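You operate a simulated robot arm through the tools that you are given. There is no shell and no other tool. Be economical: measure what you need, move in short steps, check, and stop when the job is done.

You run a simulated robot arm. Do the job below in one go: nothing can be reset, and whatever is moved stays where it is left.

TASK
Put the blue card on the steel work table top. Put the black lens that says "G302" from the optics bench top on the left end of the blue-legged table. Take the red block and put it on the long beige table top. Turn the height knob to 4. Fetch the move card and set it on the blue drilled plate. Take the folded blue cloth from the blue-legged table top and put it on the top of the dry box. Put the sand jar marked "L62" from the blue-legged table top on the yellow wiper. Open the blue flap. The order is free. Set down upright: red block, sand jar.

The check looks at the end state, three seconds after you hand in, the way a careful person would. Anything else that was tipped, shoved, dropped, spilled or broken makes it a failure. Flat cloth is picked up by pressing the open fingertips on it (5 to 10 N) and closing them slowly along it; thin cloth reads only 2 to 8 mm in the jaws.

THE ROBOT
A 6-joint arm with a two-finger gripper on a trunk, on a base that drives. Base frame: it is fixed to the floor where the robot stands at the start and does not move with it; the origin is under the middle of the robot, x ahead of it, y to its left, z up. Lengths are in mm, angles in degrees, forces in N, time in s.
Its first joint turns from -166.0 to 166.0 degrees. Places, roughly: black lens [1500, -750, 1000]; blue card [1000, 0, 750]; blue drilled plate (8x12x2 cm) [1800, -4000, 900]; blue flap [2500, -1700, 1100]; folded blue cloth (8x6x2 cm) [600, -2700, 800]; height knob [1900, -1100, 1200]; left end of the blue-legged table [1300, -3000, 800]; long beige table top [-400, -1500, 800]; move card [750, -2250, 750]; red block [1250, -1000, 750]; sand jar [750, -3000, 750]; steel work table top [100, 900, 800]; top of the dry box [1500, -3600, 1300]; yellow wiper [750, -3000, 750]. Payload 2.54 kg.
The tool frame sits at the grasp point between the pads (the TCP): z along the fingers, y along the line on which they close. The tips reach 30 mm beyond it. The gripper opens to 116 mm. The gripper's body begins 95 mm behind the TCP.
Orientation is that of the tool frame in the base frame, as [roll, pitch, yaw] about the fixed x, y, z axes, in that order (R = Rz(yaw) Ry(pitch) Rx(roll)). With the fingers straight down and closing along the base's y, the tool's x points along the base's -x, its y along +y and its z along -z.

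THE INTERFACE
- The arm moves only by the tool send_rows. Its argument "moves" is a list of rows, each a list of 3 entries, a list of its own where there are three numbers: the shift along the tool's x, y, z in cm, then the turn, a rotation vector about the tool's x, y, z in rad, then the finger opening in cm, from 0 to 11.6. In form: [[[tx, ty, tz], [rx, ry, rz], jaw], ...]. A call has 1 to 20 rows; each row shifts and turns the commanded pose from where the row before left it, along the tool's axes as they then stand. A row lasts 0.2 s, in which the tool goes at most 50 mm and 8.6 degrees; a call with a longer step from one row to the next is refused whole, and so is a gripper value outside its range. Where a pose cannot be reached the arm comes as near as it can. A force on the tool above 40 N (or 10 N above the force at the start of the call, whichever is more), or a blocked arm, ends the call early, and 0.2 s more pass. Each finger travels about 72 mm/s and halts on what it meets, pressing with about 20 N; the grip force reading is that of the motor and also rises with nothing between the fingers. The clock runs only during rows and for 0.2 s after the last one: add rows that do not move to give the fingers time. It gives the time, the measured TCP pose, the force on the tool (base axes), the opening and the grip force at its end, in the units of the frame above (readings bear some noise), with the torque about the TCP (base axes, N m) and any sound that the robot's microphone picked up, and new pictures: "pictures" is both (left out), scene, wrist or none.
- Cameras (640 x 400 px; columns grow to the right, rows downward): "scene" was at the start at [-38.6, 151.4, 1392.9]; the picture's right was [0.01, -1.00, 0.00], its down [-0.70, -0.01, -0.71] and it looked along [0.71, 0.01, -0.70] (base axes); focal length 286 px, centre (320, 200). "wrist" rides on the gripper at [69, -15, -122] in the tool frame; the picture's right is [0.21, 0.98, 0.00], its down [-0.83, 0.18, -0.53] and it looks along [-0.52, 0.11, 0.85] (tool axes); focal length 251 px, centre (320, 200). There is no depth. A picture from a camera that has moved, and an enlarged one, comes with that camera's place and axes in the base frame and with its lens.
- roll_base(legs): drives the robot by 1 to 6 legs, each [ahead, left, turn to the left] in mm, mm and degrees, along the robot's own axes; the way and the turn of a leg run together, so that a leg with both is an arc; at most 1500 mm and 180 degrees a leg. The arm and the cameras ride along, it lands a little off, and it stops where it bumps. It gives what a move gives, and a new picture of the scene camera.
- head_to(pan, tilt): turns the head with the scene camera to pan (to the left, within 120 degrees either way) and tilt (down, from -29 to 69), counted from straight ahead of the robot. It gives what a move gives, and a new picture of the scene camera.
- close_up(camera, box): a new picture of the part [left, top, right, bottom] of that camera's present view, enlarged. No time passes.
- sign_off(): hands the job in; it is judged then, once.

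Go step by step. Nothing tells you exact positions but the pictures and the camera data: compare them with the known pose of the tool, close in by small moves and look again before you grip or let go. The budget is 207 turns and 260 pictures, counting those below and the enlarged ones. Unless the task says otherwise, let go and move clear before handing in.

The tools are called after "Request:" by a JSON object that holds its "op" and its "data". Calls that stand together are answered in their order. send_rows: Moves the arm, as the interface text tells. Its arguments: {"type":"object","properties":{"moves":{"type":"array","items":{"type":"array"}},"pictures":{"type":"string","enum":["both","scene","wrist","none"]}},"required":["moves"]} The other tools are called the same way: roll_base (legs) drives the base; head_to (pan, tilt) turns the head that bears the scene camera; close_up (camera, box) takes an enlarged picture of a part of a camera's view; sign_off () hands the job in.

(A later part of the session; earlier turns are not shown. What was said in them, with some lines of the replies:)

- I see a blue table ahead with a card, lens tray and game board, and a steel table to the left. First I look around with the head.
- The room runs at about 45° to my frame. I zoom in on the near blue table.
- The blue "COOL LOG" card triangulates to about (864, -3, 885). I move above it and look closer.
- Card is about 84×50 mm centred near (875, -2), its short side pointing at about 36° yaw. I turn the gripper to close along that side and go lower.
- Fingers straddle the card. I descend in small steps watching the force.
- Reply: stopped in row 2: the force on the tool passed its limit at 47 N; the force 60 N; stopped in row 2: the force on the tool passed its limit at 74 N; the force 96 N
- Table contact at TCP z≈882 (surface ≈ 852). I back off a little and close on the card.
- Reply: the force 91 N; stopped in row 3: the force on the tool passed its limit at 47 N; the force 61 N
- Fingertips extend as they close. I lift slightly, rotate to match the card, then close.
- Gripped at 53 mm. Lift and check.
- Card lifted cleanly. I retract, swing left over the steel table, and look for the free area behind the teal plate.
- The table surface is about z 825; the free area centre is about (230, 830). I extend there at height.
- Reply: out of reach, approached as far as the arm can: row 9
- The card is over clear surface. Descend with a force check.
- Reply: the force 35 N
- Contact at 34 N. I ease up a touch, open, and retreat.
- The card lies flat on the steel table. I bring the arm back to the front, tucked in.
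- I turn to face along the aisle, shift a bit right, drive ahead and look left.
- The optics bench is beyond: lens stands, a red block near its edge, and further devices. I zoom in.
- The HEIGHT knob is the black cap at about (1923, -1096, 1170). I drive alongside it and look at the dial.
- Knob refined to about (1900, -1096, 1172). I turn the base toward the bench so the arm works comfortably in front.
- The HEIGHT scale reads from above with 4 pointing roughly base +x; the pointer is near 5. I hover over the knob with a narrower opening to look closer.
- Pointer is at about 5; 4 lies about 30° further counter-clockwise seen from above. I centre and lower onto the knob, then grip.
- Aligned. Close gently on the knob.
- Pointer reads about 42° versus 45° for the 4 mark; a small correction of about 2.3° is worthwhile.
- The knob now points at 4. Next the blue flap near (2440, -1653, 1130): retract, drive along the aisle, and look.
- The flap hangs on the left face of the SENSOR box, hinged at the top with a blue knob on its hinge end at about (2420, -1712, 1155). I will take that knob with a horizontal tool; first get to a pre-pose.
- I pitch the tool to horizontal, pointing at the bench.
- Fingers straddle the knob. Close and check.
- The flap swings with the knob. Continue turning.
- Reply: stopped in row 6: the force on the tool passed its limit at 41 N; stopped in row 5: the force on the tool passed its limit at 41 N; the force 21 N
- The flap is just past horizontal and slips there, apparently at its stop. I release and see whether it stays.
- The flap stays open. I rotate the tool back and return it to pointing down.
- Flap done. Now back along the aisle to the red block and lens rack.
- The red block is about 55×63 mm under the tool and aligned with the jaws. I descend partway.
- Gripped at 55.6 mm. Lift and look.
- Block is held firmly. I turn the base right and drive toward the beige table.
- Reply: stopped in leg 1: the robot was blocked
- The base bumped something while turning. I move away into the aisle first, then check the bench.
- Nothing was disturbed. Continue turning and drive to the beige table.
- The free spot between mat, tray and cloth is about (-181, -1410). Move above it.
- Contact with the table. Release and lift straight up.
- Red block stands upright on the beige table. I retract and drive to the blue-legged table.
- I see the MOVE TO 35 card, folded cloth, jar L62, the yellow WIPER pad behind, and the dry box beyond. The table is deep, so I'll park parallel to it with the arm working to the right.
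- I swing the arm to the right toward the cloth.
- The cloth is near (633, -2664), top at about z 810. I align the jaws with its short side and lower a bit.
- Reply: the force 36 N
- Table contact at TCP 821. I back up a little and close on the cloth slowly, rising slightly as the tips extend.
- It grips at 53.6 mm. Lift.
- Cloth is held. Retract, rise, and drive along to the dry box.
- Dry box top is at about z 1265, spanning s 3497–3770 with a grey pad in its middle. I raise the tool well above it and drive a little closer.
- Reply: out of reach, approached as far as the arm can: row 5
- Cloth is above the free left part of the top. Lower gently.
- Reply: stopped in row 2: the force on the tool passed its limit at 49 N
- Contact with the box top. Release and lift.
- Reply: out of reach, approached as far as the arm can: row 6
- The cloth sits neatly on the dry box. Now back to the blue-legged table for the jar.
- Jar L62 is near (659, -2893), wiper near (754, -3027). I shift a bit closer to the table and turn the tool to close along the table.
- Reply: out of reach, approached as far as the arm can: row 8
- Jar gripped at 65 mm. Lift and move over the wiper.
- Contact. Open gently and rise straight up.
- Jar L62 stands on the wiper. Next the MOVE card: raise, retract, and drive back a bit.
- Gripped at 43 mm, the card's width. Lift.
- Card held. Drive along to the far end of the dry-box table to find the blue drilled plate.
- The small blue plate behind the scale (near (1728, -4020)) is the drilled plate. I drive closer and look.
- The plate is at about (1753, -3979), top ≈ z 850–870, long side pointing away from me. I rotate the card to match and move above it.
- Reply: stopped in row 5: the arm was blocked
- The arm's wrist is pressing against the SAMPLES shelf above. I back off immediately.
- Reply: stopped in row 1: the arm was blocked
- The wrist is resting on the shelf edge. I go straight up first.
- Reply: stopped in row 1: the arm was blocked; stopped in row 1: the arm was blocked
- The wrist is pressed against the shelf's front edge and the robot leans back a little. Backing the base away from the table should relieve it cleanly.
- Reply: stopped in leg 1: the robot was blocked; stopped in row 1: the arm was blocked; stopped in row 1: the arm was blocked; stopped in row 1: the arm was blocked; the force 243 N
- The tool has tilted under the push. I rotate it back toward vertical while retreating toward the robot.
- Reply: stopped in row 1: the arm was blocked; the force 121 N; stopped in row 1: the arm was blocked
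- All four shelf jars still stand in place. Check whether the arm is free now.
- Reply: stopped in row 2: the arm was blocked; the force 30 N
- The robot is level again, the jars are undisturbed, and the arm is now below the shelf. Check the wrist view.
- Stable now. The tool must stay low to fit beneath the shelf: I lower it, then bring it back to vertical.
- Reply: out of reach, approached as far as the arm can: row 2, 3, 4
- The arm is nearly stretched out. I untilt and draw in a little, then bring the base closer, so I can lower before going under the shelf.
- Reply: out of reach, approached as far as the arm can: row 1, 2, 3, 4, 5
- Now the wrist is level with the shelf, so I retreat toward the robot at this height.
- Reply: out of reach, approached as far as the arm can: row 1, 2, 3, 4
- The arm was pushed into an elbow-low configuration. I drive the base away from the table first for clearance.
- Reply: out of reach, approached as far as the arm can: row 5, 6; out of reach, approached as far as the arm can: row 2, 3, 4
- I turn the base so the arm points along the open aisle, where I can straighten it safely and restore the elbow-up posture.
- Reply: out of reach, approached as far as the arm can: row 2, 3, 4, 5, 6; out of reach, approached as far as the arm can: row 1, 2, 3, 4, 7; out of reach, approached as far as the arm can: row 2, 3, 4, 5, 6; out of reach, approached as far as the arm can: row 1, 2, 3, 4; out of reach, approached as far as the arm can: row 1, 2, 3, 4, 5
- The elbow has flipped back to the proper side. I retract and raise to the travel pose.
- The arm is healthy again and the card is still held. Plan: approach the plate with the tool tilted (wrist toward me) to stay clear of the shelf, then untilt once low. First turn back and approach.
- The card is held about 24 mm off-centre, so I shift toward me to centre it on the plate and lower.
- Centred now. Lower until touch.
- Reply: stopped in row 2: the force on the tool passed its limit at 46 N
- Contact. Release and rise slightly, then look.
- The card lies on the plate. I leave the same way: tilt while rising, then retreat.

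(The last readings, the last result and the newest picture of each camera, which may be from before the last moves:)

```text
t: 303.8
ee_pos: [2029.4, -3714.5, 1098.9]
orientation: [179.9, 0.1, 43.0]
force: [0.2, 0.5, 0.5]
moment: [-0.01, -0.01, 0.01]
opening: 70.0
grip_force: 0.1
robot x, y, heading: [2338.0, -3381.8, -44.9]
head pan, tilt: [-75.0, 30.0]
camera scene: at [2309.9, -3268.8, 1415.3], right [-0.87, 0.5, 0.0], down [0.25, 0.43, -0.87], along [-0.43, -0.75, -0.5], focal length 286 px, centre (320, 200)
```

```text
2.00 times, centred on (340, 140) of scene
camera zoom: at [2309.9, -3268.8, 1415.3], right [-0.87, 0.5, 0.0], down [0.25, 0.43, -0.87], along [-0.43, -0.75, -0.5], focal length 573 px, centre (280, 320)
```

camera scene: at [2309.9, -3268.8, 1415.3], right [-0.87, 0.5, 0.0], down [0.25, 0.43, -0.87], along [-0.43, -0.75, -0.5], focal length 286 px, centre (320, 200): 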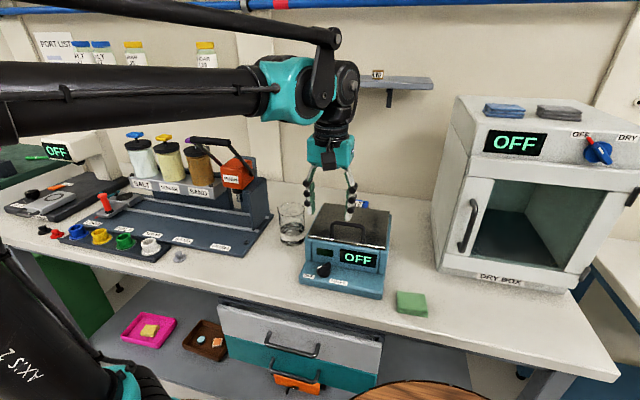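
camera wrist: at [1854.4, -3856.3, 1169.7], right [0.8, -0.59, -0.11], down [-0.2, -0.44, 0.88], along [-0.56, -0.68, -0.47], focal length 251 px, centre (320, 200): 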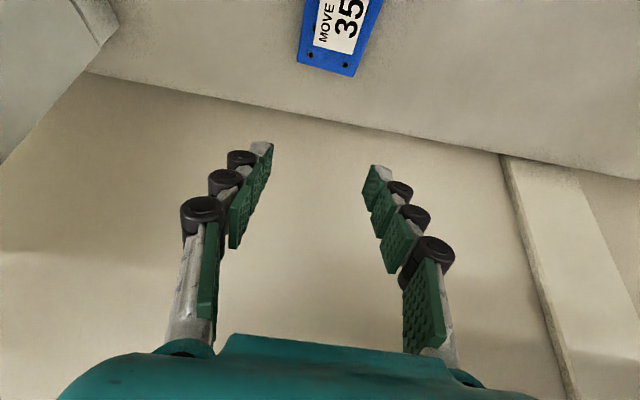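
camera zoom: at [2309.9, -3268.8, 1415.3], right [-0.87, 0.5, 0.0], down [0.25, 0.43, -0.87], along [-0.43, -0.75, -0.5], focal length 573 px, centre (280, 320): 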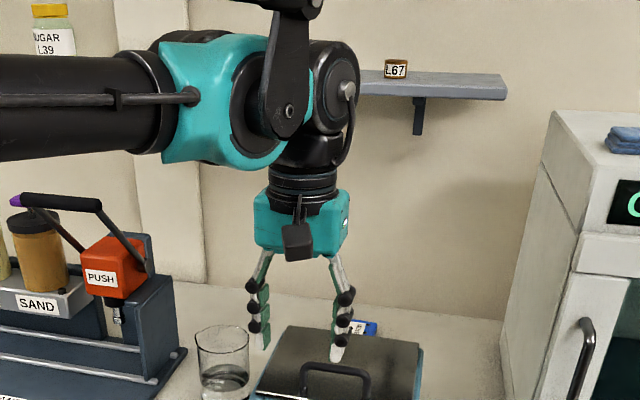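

Card is done. Now the lens: drive back to the optics bench.

Request:
{"op": "roll_base", "data": {"legs": [[0, 340, 0], [-1500, 0, 0], [-950, 0, 0]]}}

Request:
{"op": "roll_base", "data": {"legs": [[0, 0, 49]]}}

Request:
{"op": "head_to", "data": {"pan": 35, "tilt": 35}}

```text
t: 317.6
ee_pos: [546.2, -1751.3, 1099.5]
orientation: [180.0, 0.1, 43.0]
force: [-0.5, -0.6, -0.2]
moment: [0.01, 0.02, -0.01]
opening: 69.9
grip_force: 0.0
robot x, y, heading: [852.1, -1417.7, -44.7]
head pan, tilt: [-75.0, 30.0]
camera scene: at [826.6, -1304.8, 1415.3], right [-0.87, 0.5, 0.0], down [0.25, 0.43, -0.87], along [-0.43, -0.75, -0.5], focal length 286 px, centre (320, 200)
```

scene: 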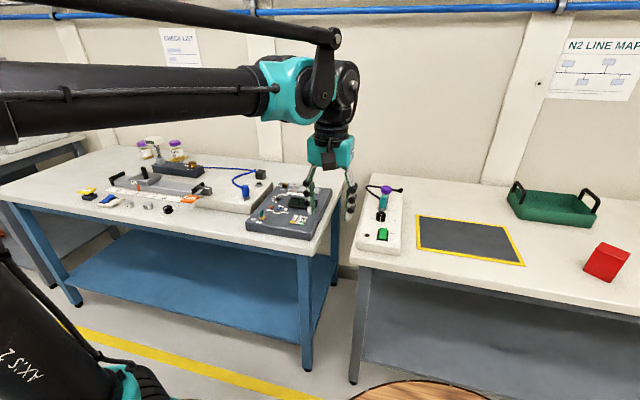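

```text
t: 320.2
ee_pos: [900.9, -1867.4, 1099.2]
orientation: [179.9, 0.1, 92.0]
force: [-0.1, -0.4, -0.5]
moment: [0.01, -0.02, 0.01]
opening: 69.9
grip_force: 0.1
robot x, y, heading: [852.7, -1417.8, 3.8]
head pan, tilt: [-75.0, 30.0]
camera scene: at [750.1, -1361.6, 1415.3], right [-0.95, -0.33, 0.0], down [-0.16, 0.47, -0.87], along [0.28, -0.82, -0.5], focal length 286 px, centre (320, 200)
```

scene: 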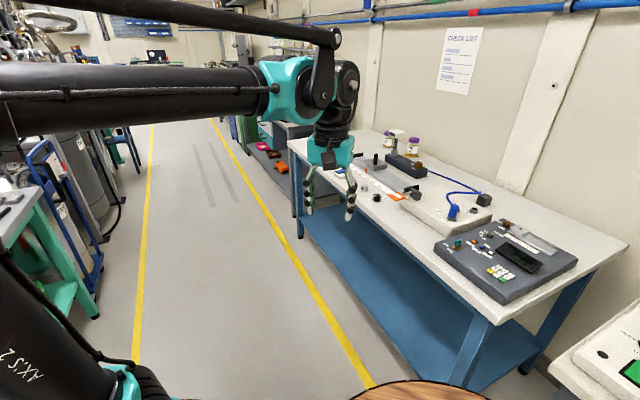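

```text
t: 322.1
ee_pos: [902.4, -1866.4, 1099.8]
orientation: [179.9, 0.0, 92.0]
force: [0.4, -0.8, 0.3]
moment: [0.0, 0.03, -0.02]
opening: 69.9
grip_force: 0.1
robot x, y, heading: [848.2, -1416.8, 3.8]
head pan, tilt: [35.0, 35.0]
camera scene: at [789.1, -1220.7, 1407.5], right [0.63, -0.78, 0.0], down [-0.45, -0.36, -0.82], along [0.64, 0.52, -0.57], focal length 286 px, centre (320, 200)
```

scene: 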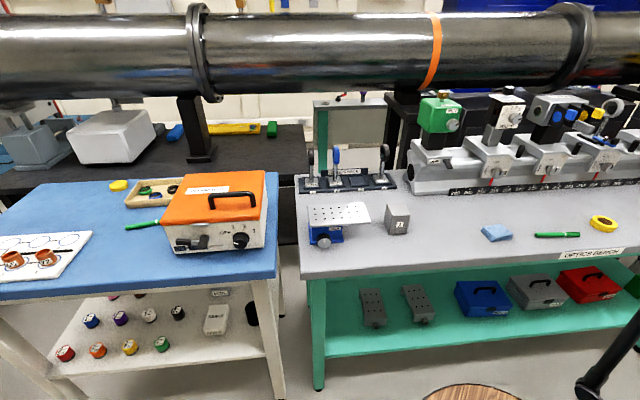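

Request:
{"op": "send_rows", "data": {"moves": [[[0, 0, -4.5], [0, 0, 0], 7], [[0, 0, -4.5], [0, 0, 0], 7], [[0, 0, -4.5], [0, 0, 0], 7], [[0.634, 4.687, 0], [0, 0, -0.1047], 7], [[0.634, 4.687, 0], [0, 0, -0.1047], 7], [[0.634, 4.687, 0], [0, 0, -0.1047], 7], [[0.634, 4.687, 0], [0, 0, -0.1047], 7], [[0.634, 4.687, 0], [0, 0, -0.1047], 7], [[0.634, 4.687, 0], [0, 0, -0.1047], 7], [[0.634, 4.687, 0], [0, 0, -0.1047], 7], [[0.634, 4.687, 0], [0, 0, -0.1047], 7], [[0.634, 4.687, 0], [0, 0, -0.1047], 7], [[0.634, 4.687, 0], [0, 0, -0.1047], 7], [[0.634, 4.687, 0], [0, 0, -0.1047], 7], [[0.634, 4.687, 0], [0, 0, -0.1047], 7], [[0.634, 4.687, 0], [0, 0, -0.1047], 7], [[0.634, 4.687, 0], [0, 0, -0.1047], 7], [[0.634, 4.687, 0], [0, 0, -0.1047], 7], [[0.634, 4.687, 0], [0, 0, -0.1047], 7], [[0.634, 4.687, 0], [0, 0, -0.1047], 7]], "pictures": "none"}}

Request:
{"op": "send_rows", "data": {"moves": [[[0.634, 4.687, 0], [0, 0, -0.1047], 7], [[0.634, 4.687, 0], [0, 0, -0.1047], 7], [[0.634, 4.687, 0], [0, 0, -0.1047], 7], [[0.634, 4.687, 0], [0, 0, -0.1047], 7], [[0.634, 4.687, 0], [0, 0, -0.1047], 7], [[0.634, 4.687, 0], [0, 0, -0.1047], 7]], "pictures": "none"}}

Request:
{"op": "roll_base", "data": {"legs": [[165, 145, 0]]}}

Request:
{"op": "close_up", "data": {"camera": "scene", "box": [160, 100, 340, 220]}}

```text
t: 326.2
ee_pos: [1278.0, -1271.1, 1233.9]
orientation: [180.0, 0.0, -165.9]
force: [-0.4, -0.2, 0.5]
moment: [0.01, -0.02, 0.02]
opening: 70.1
grip_force: 0.0
robot x, y, heading: [852.0, -1417.5, 4.0]
head pan, tilt: [35.0, 35.0]
```

```text
t: 327.6
ee_pos: [1111.2, -1048.6, 1235.0]
orientation: [-179.9, 0.1, -129.9]
force: [0.4, 0.2, 0.2]
moment: [0.06, 0.03, 0.0]
opening: 70.2
grip_force: 0.1
robot x, y, heading: [853.1, -1418.3, 3.9]
head pan, tilt: [35.0, 35.0]
```

```text
t: 329.3
ee_pos: [1267.2, -893.5, 1235.1]
orientation: [-179.9, 0.0, -130.2]
force: [0.9, 0.0, 0.0]
moment: [-0.03, 0.01, 0.04]
opening: 69.9
grip_force: 0.0
robot x, y, heading: [1008.5, -1262.8, 3.8]
head pan, tilt: [35.0, 35.0]
camera scene: at [944.4, -1065.3, 1407.5], right [0.63, -0.78, 0.0], down [-0.45, -0.36, -0.82], along [0.64, 0.51, -0.57], focal length 286 px, centre (320, 200)
```

scene: 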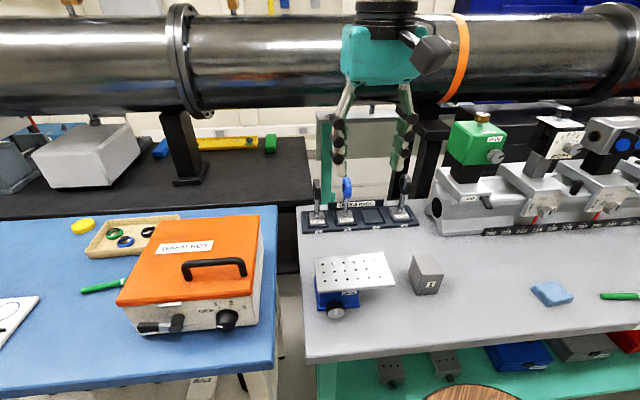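

```text
3.33 times, centred on (250, 160) of scene
camera zoom: at [944.4, -1065.3, 1407.5], right [0.63, -0.78, 0.0], down [-0.45, -0.36, -0.82], along [0.64, 0.51, -0.57], focal length 954 px, centre (553, 333)
```

zoom: 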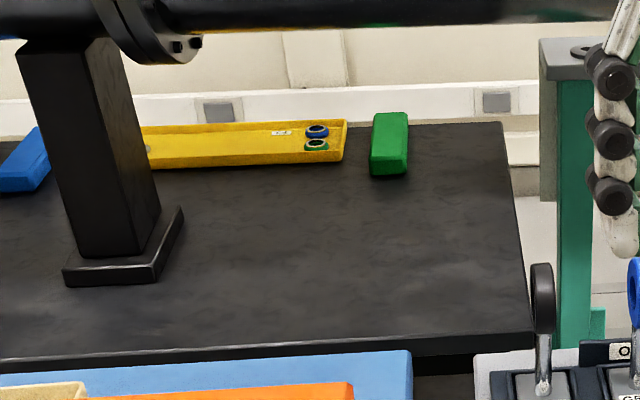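

Request:
{"op": "close_up", "data": {"camera": "scene", "box": [290, 160, 440, 250]}}

Request:
{"op": "close_up", "data": {"camera": "wrist", "box": [0, 0, 640, 400]}}

```text
4.27 times, centred on (365, 205) of scene
camera zoom: at [944.4, -1065.3, 1407.5], right [0.63, -0.78, 0.0], down [-0.45, -0.36, -0.82], along [0.64, 0.51, -0.57], focal length 1222 px, centre (128, 179)
```

zoom: 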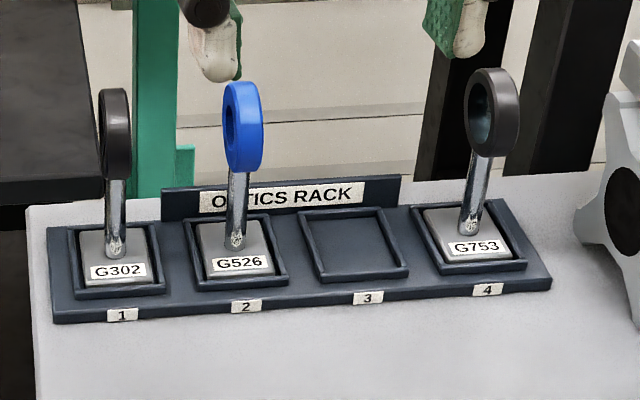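

```text
1.00 times, centred on (320, 200) of wrist (not enlarged: the box is as wide or as high as the picture)
camera zoom: at [1233.8, -956.1, 1356.2], right [-0.89, 0.46, 0.0], down [0.39, 0.75, 0.53], along [0.25, 0.47, -0.85], focal length 251 px, centre (320, 200)
```

zoom: 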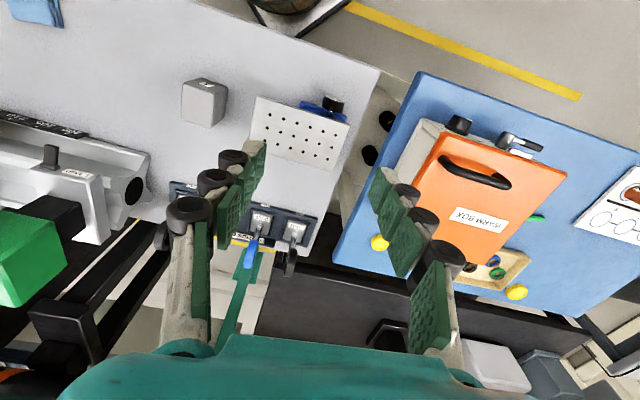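

Lens G302's ring centre is at (1478, -628, 965), its faces along the bench. I'll grip the ring with a 30° tilted tool so the wrist stays clear of the tube. Go to the pre-pose.

Request:
{"op": "send_rows", "data": {"moves": [[[-4.65, 0.25, 1.6], [0, 0, 0], 6.5], [[-4.65, 0.25, 1.6], [0, 0, 0], 6], [[-4.65, 0.25, 1.6], [0, 0, 0], 6], [[-4.65, 0.25, 1.6], [0, 0, 0], 6], [[-4.65, 0.25, 1.6], [0, 0, 0], 6], [[-4.65, 0.25, 1.6], [0, 0, 0], 6], [[0, 0, 0], [0, 0, 0.075], 6], [[0, 0, 0], [0, -0.131, 0], 6], [[0, 0, 0], [0, -0.131, 0], 6], [[0, 0, 0], [0, -0.131, 0], 6], [[0, 0, 0], [0, -0.131, 0], 6]], "pictures": "both"}}

Request:
{"op": "close_up", "data": {"camera": "scene", "box": [250, 60, 450, 240]}}

```text
t: 331.7
ee_pos: [1436.0, -670.2, 1137.4]
orientation: [-180.0, 30.1, -134.4]
force: [-0.2, -0.4, 0.5]
moment: [-0.01, 0.06, 0.03]
opening: 60.1
grip_force: 0.0
robot x, y, heading: [1009.3, -1261.9, 3.8]
head pan, tilt: [35.0, 35.0]
camera scene: at [944.5, -1065.1, 1407.4], right [0.63, -0.78, 0.0], down [-0.45, -0.36, -0.82], along [0.64, 0.51, -0.57], focal length 286 px, centre (320, 200)
camera wrist: at [1361.4, -767.4, 1208.7], right [-0.83, 0.55, -0.11], down [0.18, 0.45, 0.88], along [0.53, 0.71, -0.47], focal length 251 px, centre (320, 200)
```

scene: 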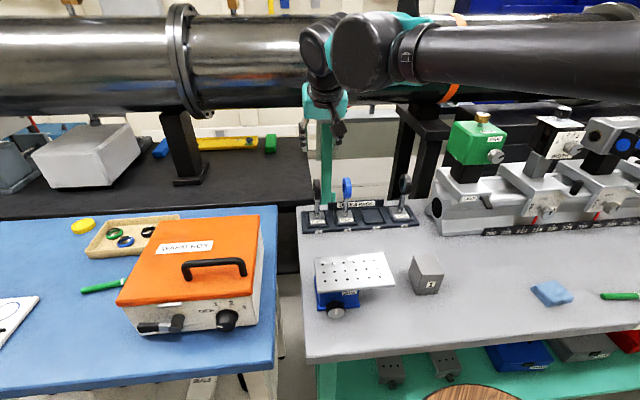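
wrist: 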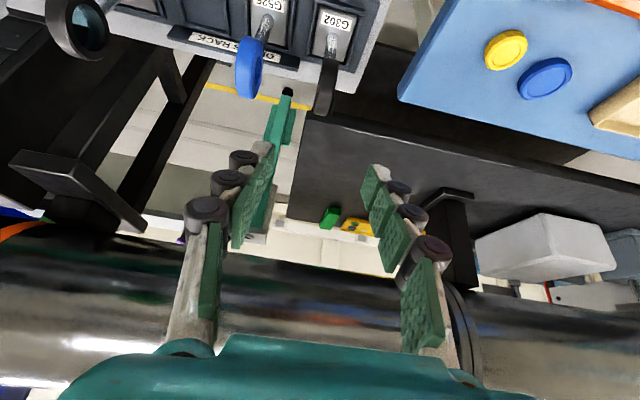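

```text
2.22 times, centred on (350, 150) of scene
camera zoom: at [944.5, -1065.1, 1407.4], right [0.63, -0.78, 0.0], down [-0.45, -0.36, -0.82], along [0.64, 0.51, -0.57], focal length 636 px, centre (253, 311)
```

zoom: 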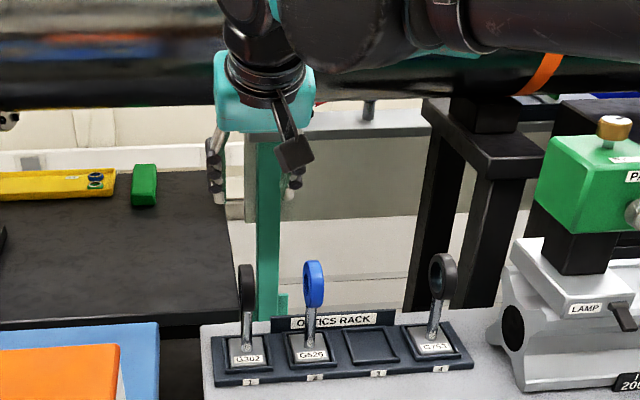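

Request:
{"op": "send_rows", "data": {"moves": [[[3.1, 0.15, 0], [0, 0, 0], 6], [[0, 0, 4], [0, 0, 0], 6], [[0, 0, 4], [0, 0, 0], 6], [[0, 0, 3], [0, 0, 0], 6], [[0, 0, 0], [0, 0, 0], 6]], "pictures": "both"}}

Request:
{"op": "close_up", "data": {"camera": "scene", "box": [270, 100, 430, 240]}}

```text
t: 332.9
ee_pos: [1454.4, -650.2, 1026.2]
orientation: [-179.8, 30.0, -134.3]
force: [-0.1, 1.0, -0.2]
moment: [0.04, -0.01, 0.0]
opening: 59.9
grip_force: 0.2
robot x, y, heading: [1008.9, -1265.6, 3.8]
head pan, tilt: [35.0, 35.0]
camera scene: at [944.4, -1065.3, 1407.5], right [0.63, -0.78, 0.0], down [-0.45, -0.36, -0.82], along [0.64, 0.51, -0.57], focal length 286 px, centre (320, 200)
camera wrist: at [1379.7, -746.8, 1097.4], right [-0.83, 0.55, -0.11], down [0.18, 0.45, 0.88], along [0.53, 0.7, -0.47], focal length 251 px, centre (320, 200)
```

scene: 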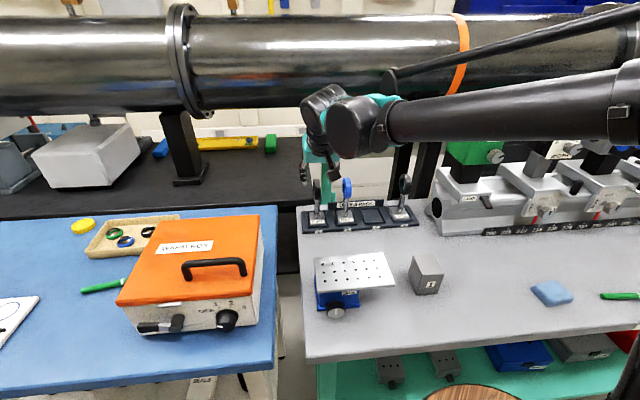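
wrist: 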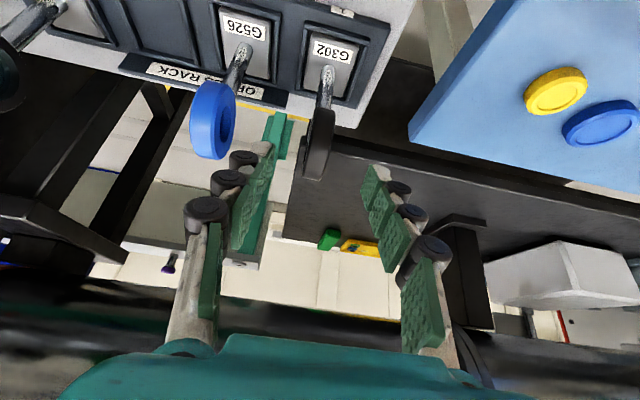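

```text
2.86 times, centred on (350, 170) of scene
camera zoom: at [944.4, -1065.3, 1407.5], right [0.63, -0.78, 0.0], down [-0.45, -0.36, -0.82], along [0.64, 0.51, -0.57], focal length 818 px, centre (234, 286)
```

zoom: 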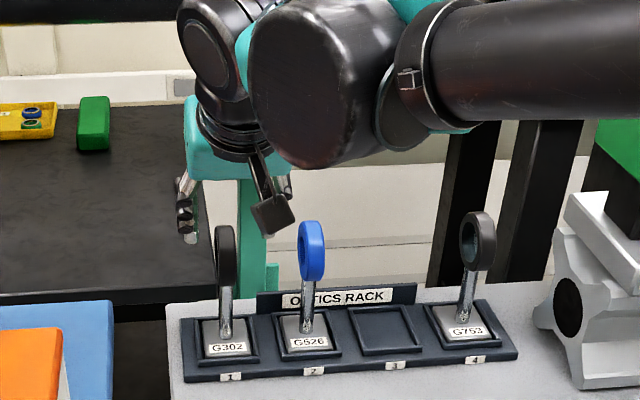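

Request:
{"op": "send_rows", "data": {"moves": [[[0, 0, 2.5], [0, 0, 0], 6], [[0, 0, 2.5], [0, 0, 0], 6], [[0, 0, 1.8], [0, 0, 0], 6], [[0, 0, 0], [0, 0, 0], 6]], "pictures": "wrist"}}

Request:
{"op": "close_up", "data": {"camera": "scene", "box": [270, 100, 430, 240]}}

```text
t: 333.9
ee_pos: [1478.4, -625.8, 966.9]
orientation: [-179.8, 30.0, -134.3]
force: [0.0, 0.3, 0.5]
moment: [0.0, 0.02, -0.02]
opening: 60.0
grip_force: 0.0
robot x, y, heading: [1005.6, -1262.1, 3.8]
head pan, tilt: [35.0, 35.0]
camera wrist: at [1403.8, -722.0, 1038.6], right [-0.83, 0.55, -0.11], down [0.18, 0.45, 0.87], along [0.53, 0.7, -0.47], focal length 251 px, centre (320, 200)
```

wrist: 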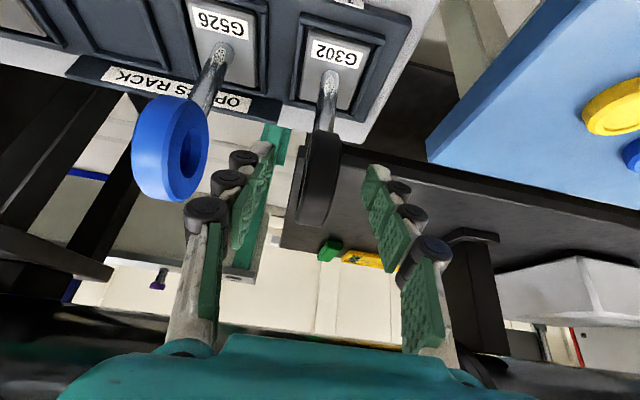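

```text
2.86 times, centred on (350, 170) of scene
camera zoom: at [944.4, -1065.2, 1407.5], right [0.63, -0.78, 0.0], down [-0.45, -0.36, -0.82], along [0.64, 0.51, -0.57], focal length 818 px, centre (234, 286)
```

zoom: 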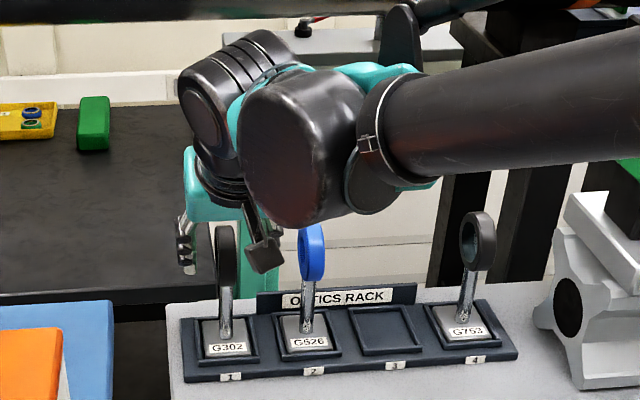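

Ring is centred between the pads. Close gently.

Request:
{"op": "send_rows", "data": {"moves": [[[0, 0, 0], [0, 0, 0], 4.8], [[0, 0, 0], [0, 0, 0], 3.8], [[0, 0, 0], [0, 0, 0], 3.0], [[0, 0, 0], [0, 0, 0], 2.4], [[0, 0, 0], [0, 0, 0], 2.0]], "pictures": "wrist"}}

```text
t: 335.1
ee_pos: [1477.9, -624.4, 967.6]
orientation: [-179.9, 30.1, -134.3]
force: [-0.1, 0.5, 1.1]
moment: [0.01, 0.03, 0.0]
opening: 19.7
grip_force: 0.1
robot x, y, heading: [1004.9, -1260.7, 3.8]
head pan, tilt: [35.0, 35.0]
camera wrist: at [1403.7, -722.1, 1038.8], right [-0.83, 0.55, -0.11], down [0.18, 0.45, 0.87], along [0.53, 0.7, -0.47], focal length 251 px, centre (320, 200)
```

wrist: 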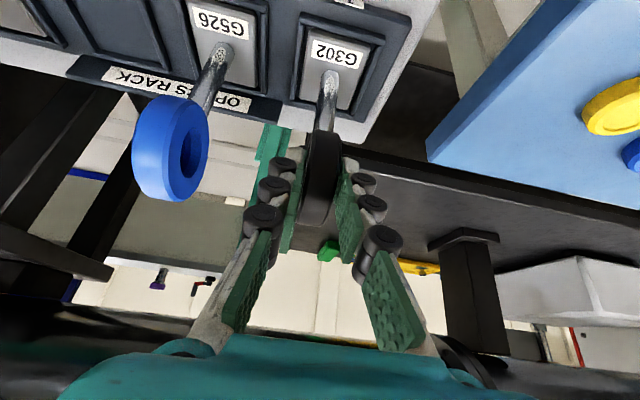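

Request:
{"op": "send_rows", "data": {"moves": [[[0, 0, 0], [0, 0, 0], 1.6], [[0, 0, 0], [0, 0, 0], 1.2], [[0, 0, 0], [0, 0, 0], 0.8], [[0, 0, 0], [0, 0, 0], 0.6]], "pictures": "wrist"}}

```text
t: 336.1
ee_pos: [1477.7, -625.6, 967.7]
orientation: [-179.9, 30.0, -134.3]
force: [0.9, -0.7, 0.5]
moment: [0.04, -0.04, 0.01]
opening: 17.5
grip_force: 19.9
robot x, y, heading: [1006.6, -1264.7, 3.9]
head pan, tilt: [35.0, 35.0]
camera wrist: at [1403.8, -722.1, 1038.8], right [-0.83, 0.55, -0.11], down [0.18, 0.45, 0.88], along [0.53, 0.7, -0.47], focal length 251 px, centre (320, 200)
```

wrist: 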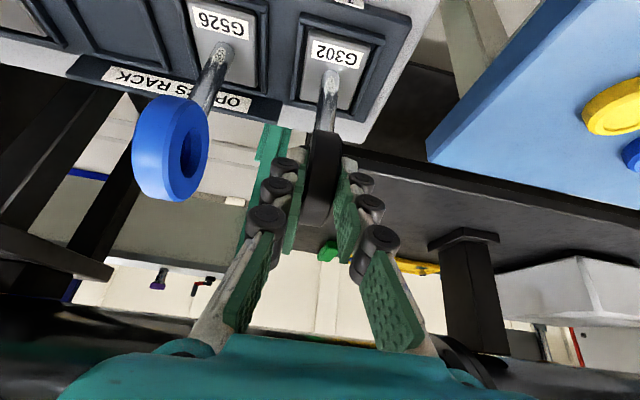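

Gripped at 17.5 mm. Lift straight up out of the slot.

Request:
{"op": "send_rows", "data": {"moves": [[[-0.5, 0, -0.87], [0, 0, 0], 0.6], [[-1, 0, -1.73], [0, 0, 0], 0.6], [[-1.5, 0, -2.6], [0, 0, 0], 0.6], [[-2, 0, -3.46], [0, 0, 0], 0.6], [[-2, 0, -3.46], [0, 0, 0], 0.6], [[-2, 0, -3.46], [0, 0, 0], 0.6]], "pictures": "both"}}

Request:
{"op": "close_up", "data": {"camera": "scene", "box": [250, 50, 450, 240]}}

```text
t: 337.5
ee_pos: [1478.2, -625.7, 1147.2]
orientation: [-179.9, 30.1, -134.4]
force: [-0.6, 0.5, -2.5]
moment: [-0.04, 0.0, 0.05]
opening: 17.6
grip_force: 19.5
robot x, y, heading: [1003.2, -1261.8, 3.9]
head pan, tilt: [35.0, 35.0]
camera scene: at [944.5, -1065.1, 1407.4], right [0.63, -0.78, 0.0], down [-0.45, -0.36, -0.82], along [0.64, 0.51, -0.57], focal length 286 px, centre (320, 200)
camera wrist: at [1403.6, -721.7, 1218.8], right [-0.83, 0.55, -0.11], down [0.18, 0.45, 0.87], along [0.53, 0.7, -0.47], focal length 251 px, centre (320, 200)
```

scene: 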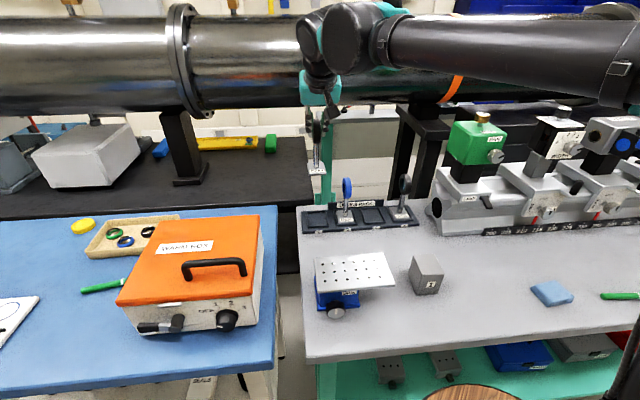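
wrist: 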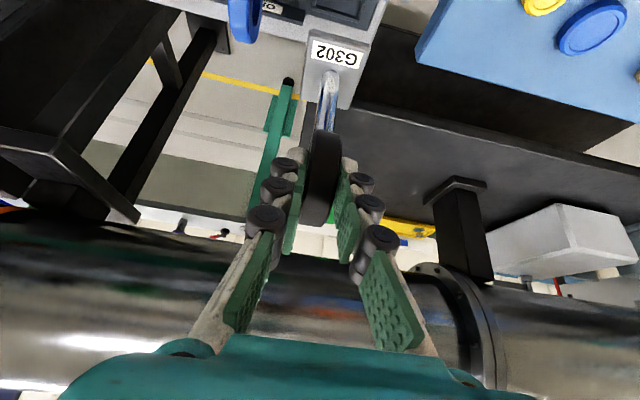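

```text
2.11 times, centred on (350, 145) of scene
camera zoom: at [944.5, -1065.1, 1407.4], right [0.63, -0.78, 0.0], down [-0.45, -0.36, -0.82], along [0.64, 0.51, -0.57], focal length 603 px, centre (257, 316)
```

zoom: 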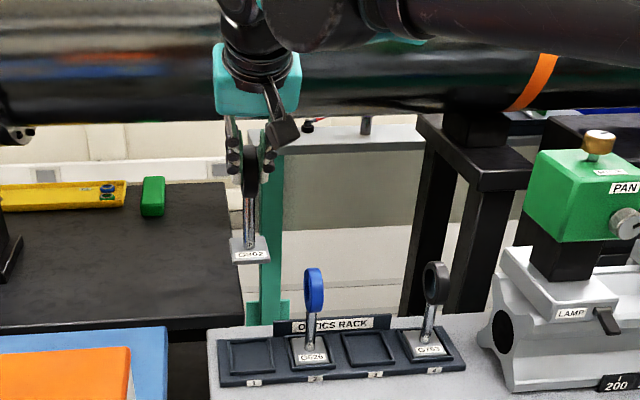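

Lens lifted upright. I retract it toward me and swing the arm to the front, keeping the tilt constant so the lens stays upright.

Request:
{"op": "send_rows", "data": {"moves": [[[4.07, 0, -2.35], [0, 0, 0], 0.6], [[4.07, 0, -2.35], [0, 0, 0], 0.6], [[4.07, 0, -2.35], [0, 0, 0], 0.6], [[4.07, 0, -2.35], [0, 0, 0], 0.6], [[4.07, 0, -2.35], [0, 0, 0], 0.6], [[4.07, 0, -2.35], [0, 0, 0], 0.6], [[4.07, 0, -2.35], [0, 0, 0], 0.6]], "pictures": "none"}}

Request:
{"op": "send_rows", "data": {"moves": [[[-0.736, -4.67, 0.425], [0.0506, 0, 0.0876], 0.6], [[-0.736, -4.67, 0.425], [0.0506, 0, 0.0876], 0.6], [[-0.736, -4.67, 0.425], [0.0506, 0, 0.0876], 0.6], [[-0.736, -4.67, 0.425], [0.0506, 0, 0.0876], 0.6], [[-0.736, -4.67, 0.425], [0.0506, 0, 0.0876], 0.6], [[-0.736, -4.67, 0.425], [0.0506, 0, 0.0876], 0.6], [[-0.736, -4.67, 0.425], [0.0506, 0, 0.0876], 0.6], [[-0.736, -4.67, 0.425], [0.0506, 0, 0.0876], 0.6], [[-0.736, -4.67, 0.425], [0.0506, 0, 0.0876], 0.6], [[-0.736, -4.67, 0.425], [0.0506, 0, 0.0876], 0.6]], "pictures": "both"}}

```text
t: 339.1
ee_pos: [1246.8, -861.2, 1148.1]
orientation: [-179.9, 30.0, -134.4]
force: [-0.4, 1.4, -1.7]
moment: [-0.04, 0.01, -0.04]
opening: 17.5
grip_force: 20.2
robot x, y, heading: [1004.8, -1264.9, 4.0]
head pan, tilt: [35.0, 35.0]
```

```text
t: 341.3
ee_pos: [1473.2, -1254.4, 1150.1]
orientation: [180.0, 30.1, 167.6]
force: [0.7, 0.5, -2.7]
moment: [0.05, 0.03, 0.02]
opening: 17.6
grip_force: 20.4
robot x, y, heading: [1007.8, -1263.4, 3.9]
head pan, tilt: [35.0, 35.0]
camera scene: at [944.5, -1065.5, 1407.5], right [0.63, -0.78, 0.0], down [-0.45, -0.36, -0.82], along [0.64, 0.51, -0.57], focal length 286 px, centre (320, 200)
camera wrist: at [1352.0, -1243.4, 1220.8], right [0.03, 0.99, -0.11], down [0.48, 0.08, 0.88], along [0.88, -0.08, -0.47], focal length 251 px, centre (320, 200)
```

scene: 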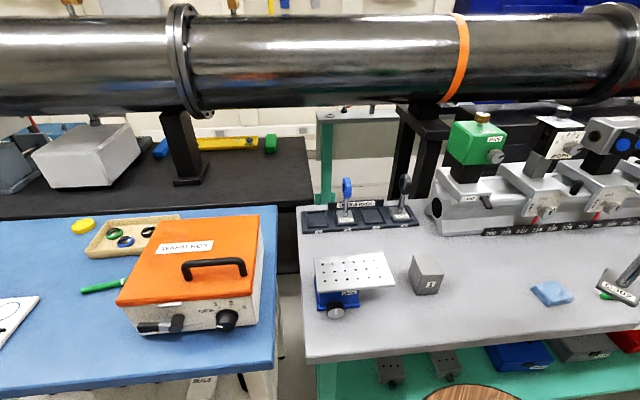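
wrist: 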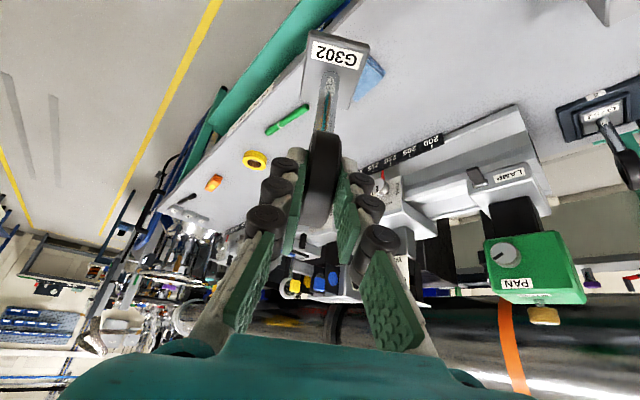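

Request:
{"op": "roll_base", "data": {"legs": [[-264, -230, 0], [0, 0, -139], [0, 1430, 0]]}}

Request:
{"op": "head_to", "data": {"pan": 0, "tilt": 40}}

```text
t: 356.0
ee_pos: [1433.3, -2825.0, 1150.8]
orientation: [-179.9, 30.1, 29.4]
force: [-0.1, -0.8, -2.4]
moment: [0.03, -0.05, 0.0]
opening: 17.4
grip_force: 19.5
robot x, y, heading: [1778.3, -2509.6, -134.6]
head pan, tilt: [35.0, 35.0]
camera scene: at [1953.7, -2612.6, 1407.5], right [-0.99, 0.16, 0.0], down [0.09, 0.57, -0.82], along [-0.13, -0.81, -0.57], focal length 286 px, centre (320, 200)
```

scene: 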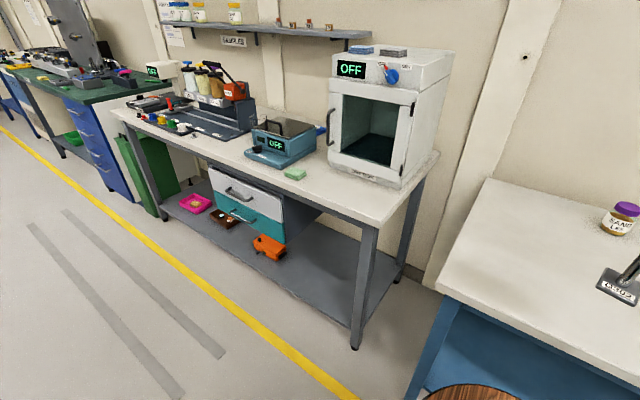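

```text
t: 357.0
ee_pos: [1433.5, -2824.2, 1149.9]
orientation: [-179.8, 30.0, 29.4]
force: [-0.4, -0.1, -2.7]
moment: [0.05, -0.08, -0.02]
opening: 17.8
grip_force: 20.2
robot x, y, heading: [1777.7, -2506.2, -134.2]
head pan, tilt: [0.0, 40.0]
camera scene: at [1908.6, -2586.6, 1399.9], right [-0.72, 0.7, 0.0], down [0.45, 0.46, -0.77], along [-0.53, -0.55, -0.64], focal length 286 px, centre (320, 200)
```

scene: 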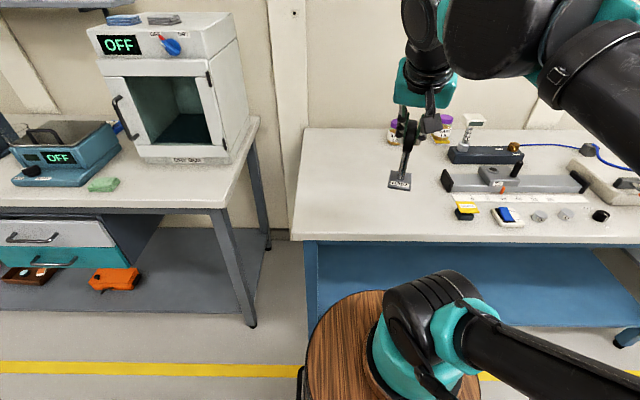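

The left end of the blue-legged table is free. I move the lens over about (1365, -3048).

Request:
{"op": "send_rows", "data": {"moves": [[[-2.45, 2.69, 1.41], [0, 0, 0], 0.6], [[-2.45, 2.69, 1.41], [0, 0, 0], 0.6], [[-2.45, 2.69, 1.41], [0, 0, 0], 0.6], [[-2.45, 2.69, 1.41], [0, 0, 0], 0.6], [[-2.45, 2.69, 1.41], [0, 0, 0], 0.6], [[-2.45, 2.69, 1.41], [0, 0, 0], 0.6], [[2, 0, 3.46], [0, 0, 0], 0.6], [[2, 0, 3.46], [0, 0, 0], 0.6], [[2, 0, 3.46], [0, 0, 0], 0.6], [[2, 0, 3.46], [0, 0, 0], 0.6]], "pictures": "both"}}

Request:
{"op": "close_up", "data": {"camera": "scene", "box": [270, 80, 430, 260]}}

```text
t: 359.2
ee_pos: [1363.8, -3048.6, 989.8]
orientation: [-179.9, 30.1, 29.5]
force: [0.0, 0.7, -2.3]
moment: [0.05, -0.05, 0.04]
opening: 17.7
grip_force: 19.6
robot x, y, heading: [1774.4, -2508.2, -134.5]
head pan, tilt: [0.0, 40.0]
camera scene: at [1908.5, -2586.5, 1399.9], right [-0.72, 0.7, 0.0], down [0.45, 0.46, -0.77], along [-0.54, -0.55, -0.64], focal length 286 px, centre (320, 200)
camera wrist: at [1461.1, -2976.3, 1060.9], right [0.64, -0.76, -0.11], down [-0.3, -0.38, 0.88], along [-0.71, -0.53, -0.47], focal length 251 px, centre (320, 200)
```

scene: 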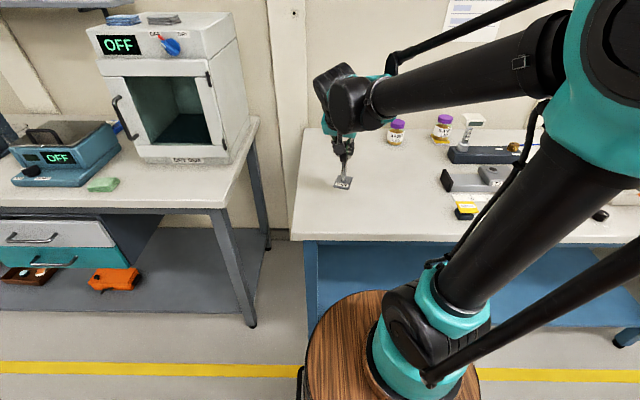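
wrist: 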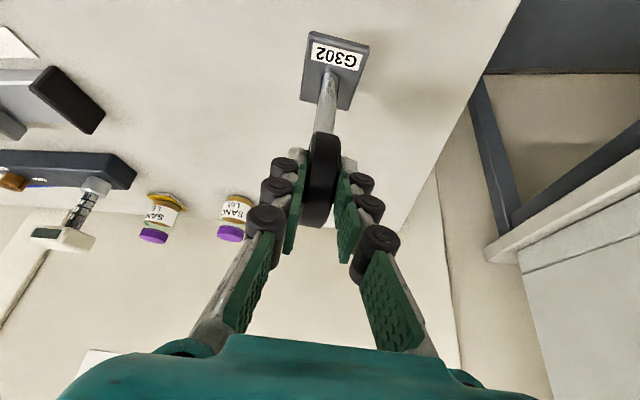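

```text
2.22 times, centred on (350, 170) of scene
camera zoom: at [1908.5, -2586.5, 1399.9], right [-0.72, 0.7, 0.0], down [0.45, 0.46, -0.77], along [-0.54, -0.55, -0.64], focal length 636 px, centre (253, 267)
```

zoom: 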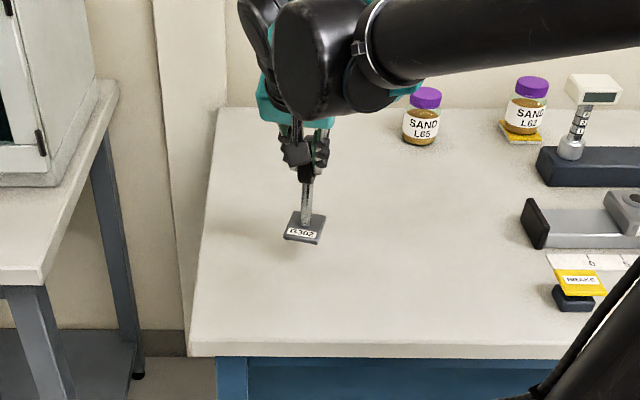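

Request:
{"op": "send_rows", "data": {"moves": [[[1, 0, 1.73], [0, 0, 0], 0.6], [[1, 0, 1.73], [0, 0, 0], 0.6], [[0.9, 0, 1.56], [0, 0, 0], 0.6], [[0.25, 0, 0.43], [0, 0, 0], 0.6], [[0.25, 0, 0.43], [0, 0, 0], 0.6]], "pictures": "scene"}}

Request:
{"op": "close_up", "data": {"camera": "scene", "box": [290, 120, 390, 220]}}

```text
t: 360.4
ee_pos: [1364.7, -3047.7, 923.9]
orientation: [-179.9, 30.2, 29.4]
force: [1.4, -0.9, 18.2]
moment: [-0.14, 0.24, -0.02]
opening: 17.4
grip_force: 20.5
robot x, y, heading: [1775.9, -2507.5, -134.4]
head pan, tilt: [0.0, 40.0]
camera scene: at [1908.9, -2586.1, 1399.9], right [-0.72, 0.7, 0.0], down [0.45, 0.46, -0.77], along [-0.54, -0.55, -0.64], focal length 286 px, centre (320, 200)
```

scene: 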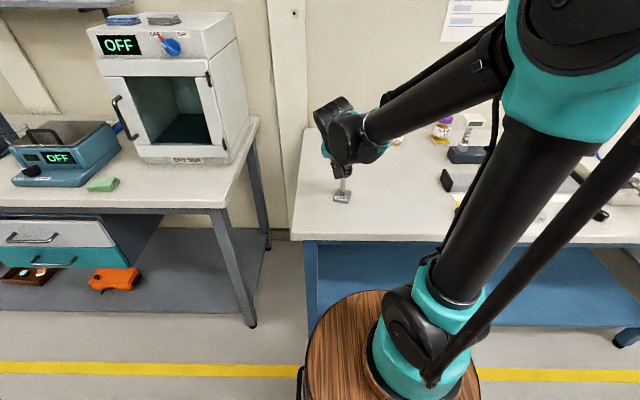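

```text
4.00 times, centred on (340, 170) of scene
camera zoom: at [1908.9, -2586.1, 1399.9], right [-0.72, 0.7, 0.0], down [0.45, 0.46, -0.77], along [-0.54, -0.55, -0.64], focal length 1145 px, centre (240, 320)
```

zoom: 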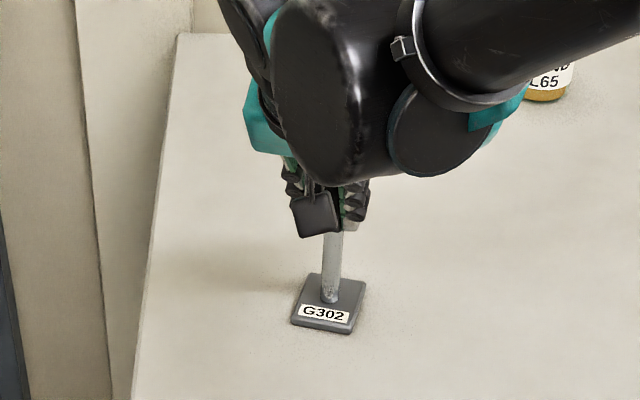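

Contact; the base appears flat on the table. Release slowly and withdraw along the tool axis.

Request:
{"op": "send_rows", "data": {"moves": [[[-0.03, 0, -0.05], [0, 0, 0], 1.2], [[0, 0, 0], [0, 0, 0], 1.9], [[0, 0, 0], [0, 0, 0], 2.6], [[0, 0, 0], [0, 0, 0], 3.6], [[0, 0, 0], [0, 0, 0], 5.0], [[0, 0, 0], [0, 0, 0], 6.0]], "pictures": "wrist"}}

Request:
{"op": "send_rows", "data": {"moves": [[[0, 0, -2], [0, 0, 0], 6.0], [[0, 0, -4], [0, 0, 0], 6.0], [[0, 0, -4], [0, 0, 0], 6.0], [[0, 0, -4], [0, 0, 0], 6.0], [[0, 0, -4], [0, 0, 0], 6.0]], "pictures": "both"}}

Request:
{"op": "close_up", "data": {"camera": "scene", "box": [290, 100, 410, 220]}}

```text
t: 361.8
ee_pos: [1364.0, -3049.0, 923.8]
orientation: [-180.0, 30.1, 29.4]
force: [-0.2, 0.0, -0.8]
moment: [0.05, -0.01, 0.05]
opening: 59.8
grip_force: 0.0
robot x, y, heading: [1780.0, -2508.8, -134.2]
head pan, tilt: [0.0, 40.0]
camera wrist: at [1462.0, -2975.9, 994.0], right [0.64, -0.76, -0.11], down [-0.3, -0.38, 0.88], along [-0.71, -0.53, -0.47], focal length 251 px, centre (320, 200)
```

wrist: 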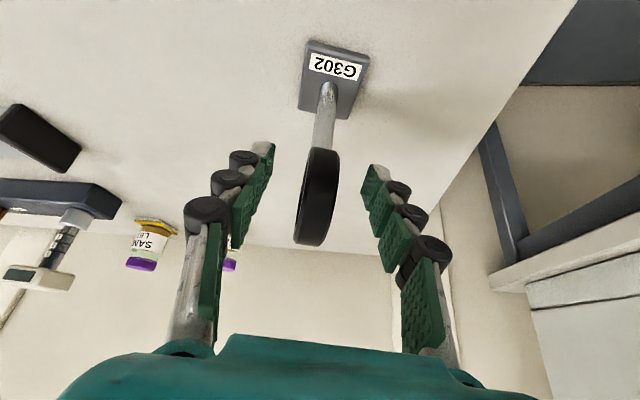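

```text
t: 363.0
ee_pos: [1443.2, -3004.5, 1079.5]
orientation: [-179.8, 30.2, 29.5]
force: [0.6, 0.4, -0.6]
moment: [0.01, 0.02, 0.01]
opening: 60.0
grip_force: 0.1
robot x, y, heading: [1775.6, -2507.4, -134.3]
head pan, tilt: [0.0, 40.0]
camera scene: at [1908.5, -2586.6, 1399.9], right [-0.72, 0.7, 0.0], down [0.45, 0.46, -0.77], along [-0.54, -0.55, -0.64], focal length 286 px, centre (320, 200)
camera wrist: at [1541.3, -2931.6, 1150.3], right [0.64, -0.76, -0.11], down [-0.3, -0.38, 0.88], along [-0.71, -0.53, -0.47], focal length 251 px, centre (320, 200)
```

scene: 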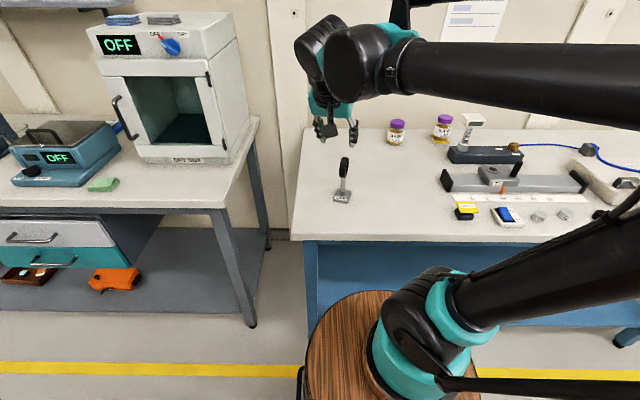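
wrist: 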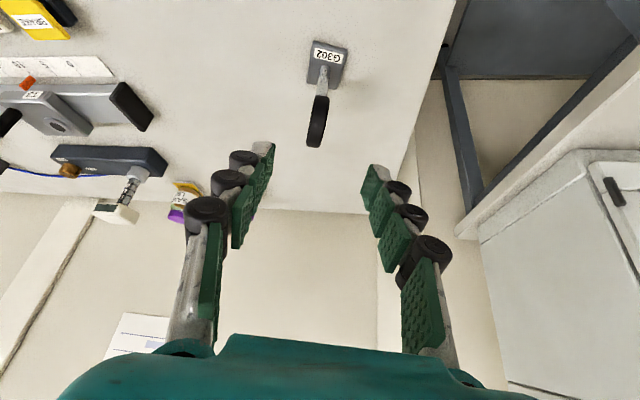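

```text
3.33 times, centred on (350, 160) of scene
camera zoom: at [1908.5, -2586.6, 1399.9], right [-0.72, 0.7, 0.0], down [0.45, 0.46, -0.77], along [-0.54, -0.55, -0.64], focal length 954 px, centre (220, 333)
```

zoom: 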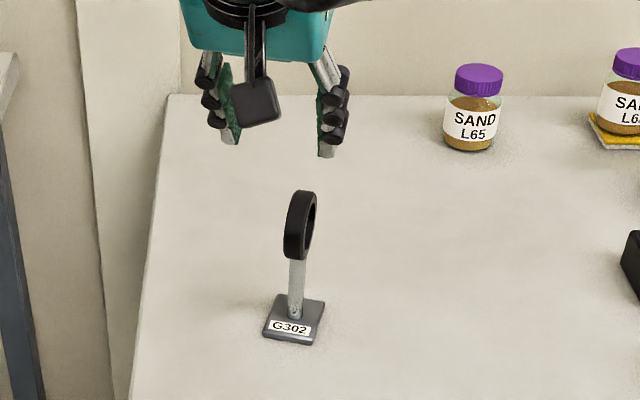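

All eight jobs look complete and the gripper is clear of the lens. I retract slightly more and hand in.

Request:
{"op": "send_rows", "data": {"moves": [[[3, 0, -3], [0, 0, 0], 6.0], [[3, 0, -3], [0, 0, 0], 6.0], [[0, 0, 0], [0, 0, 0], 6.0]], "pictures": "none"}}

Request:
{"op": "roll_base", "data": {"legs": [[0, 0, 75]]}}

Request:
{"op": "head_to", "data": {"pan": 110, "tilt": 25}}

```text
t: 363.8
ee_pos: [1516.1, -2963.6, 1100.6]
orientation: [-179.9, 30.0, 29.4]
force: [0.3, -0.2, 0.5]
moment: [0.02, 0.03, 0.03]
opening: 60.1
grip_force: 0.0
robot x, y, heading: [1777.9, -2507.4, -134.2]
head pan, tilt: [0.0, 40.0]
```

```text
t: 367.5
ee_pos: [2160.2, -2869.7, 1100.6]
orientation: [-179.9, 30.0, 105.9]
force: [0.3, -0.5, -0.3]
moment: [0.0, -0.03, -0.01]
opening: 59.8
grip_force: 0.0
robot x, y, heading: [1776.7, -2507.2, -58.1]
head pan, tilt: [0.0, 40.0]
camera scene: at [1885.3, -2397.4, 1399.9], right [-0.85, -0.53, 0.0], down [-0.34, 0.54, -0.77], along [0.41, -0.65, -0.64], focal length 286 px, centre (320, 200)
```

scene: 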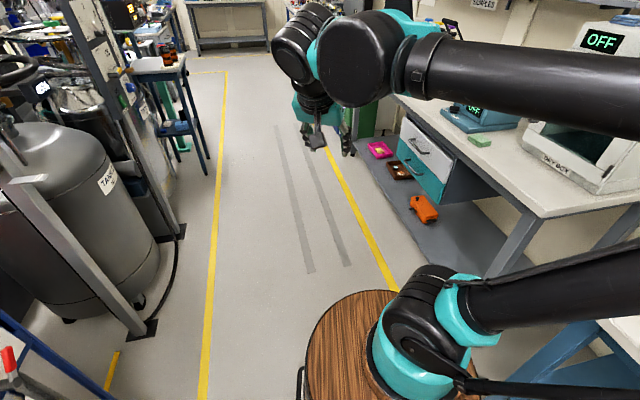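

```text
t: 369.4
ee_pos: [2160.0, -2868.3, 1101.3]
orientation: [-180.0, 30.1, 105.9]
force: [-0.4, -0.6, 0.5]
moment: [0.0, 0.0, 0.01]
opening: 60.0
grip_force: 0.0
robot x, y, heading: [1779.6, -2508.9, -58.0]
head pan, tilt: [110.0, 25.0]
camera scene: at [1896.7, -2252.7, 1423.2], right [0.79, -0.61, 0.0], down [-0.26, -0.33, -0.91], along [0.56, 0.71, -0.42], focal length 286 px, centre (320, 200)
```

scene: 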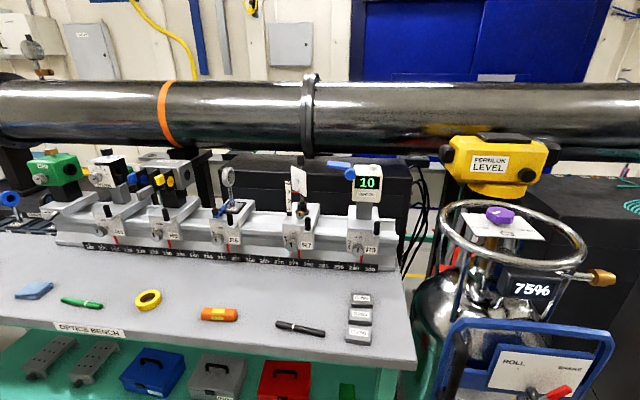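

The blue flap is still open and nothing on the bench has moved. I hand in.

Request:
{"op": "sign_off", "data": {}}

```text
The job is handed in.
```

I handed the job in with all eight tasks done; I saw each result in the camera pictures, but the check's verdict has not come back to me.

- **Blue card:** the "COOL LOG" card is flat on the steel work table.
- **Black lens G302:** it stands upright at the left end of the blue-legged table.
- **Red block:** it stands upright on the long beige table.
- **Height knob:** it points at 4, to within about 2 degrees.
- **Move card:** it lies on the blue drilled plate.
- **Folded blue cloth:** it is on top of the dry box, beside the grey pad that was already there.
- **Sand jar L62:** it stands upright on the yellow wiper.
- **Blue flap:** it is open a little past horizontal and was still open in the last picture.

There were two bumps along the way:

- **Optics bench:** the base bumped something while turning next to the bench.
- **Samples shelf:** the arm's wrist pressed against the shelf above the drilled plate, and the robot leaned back for a few seconds. The shelf jars were still standing afterwards.

I saw nothing out of place in the pictures I took after either bump.
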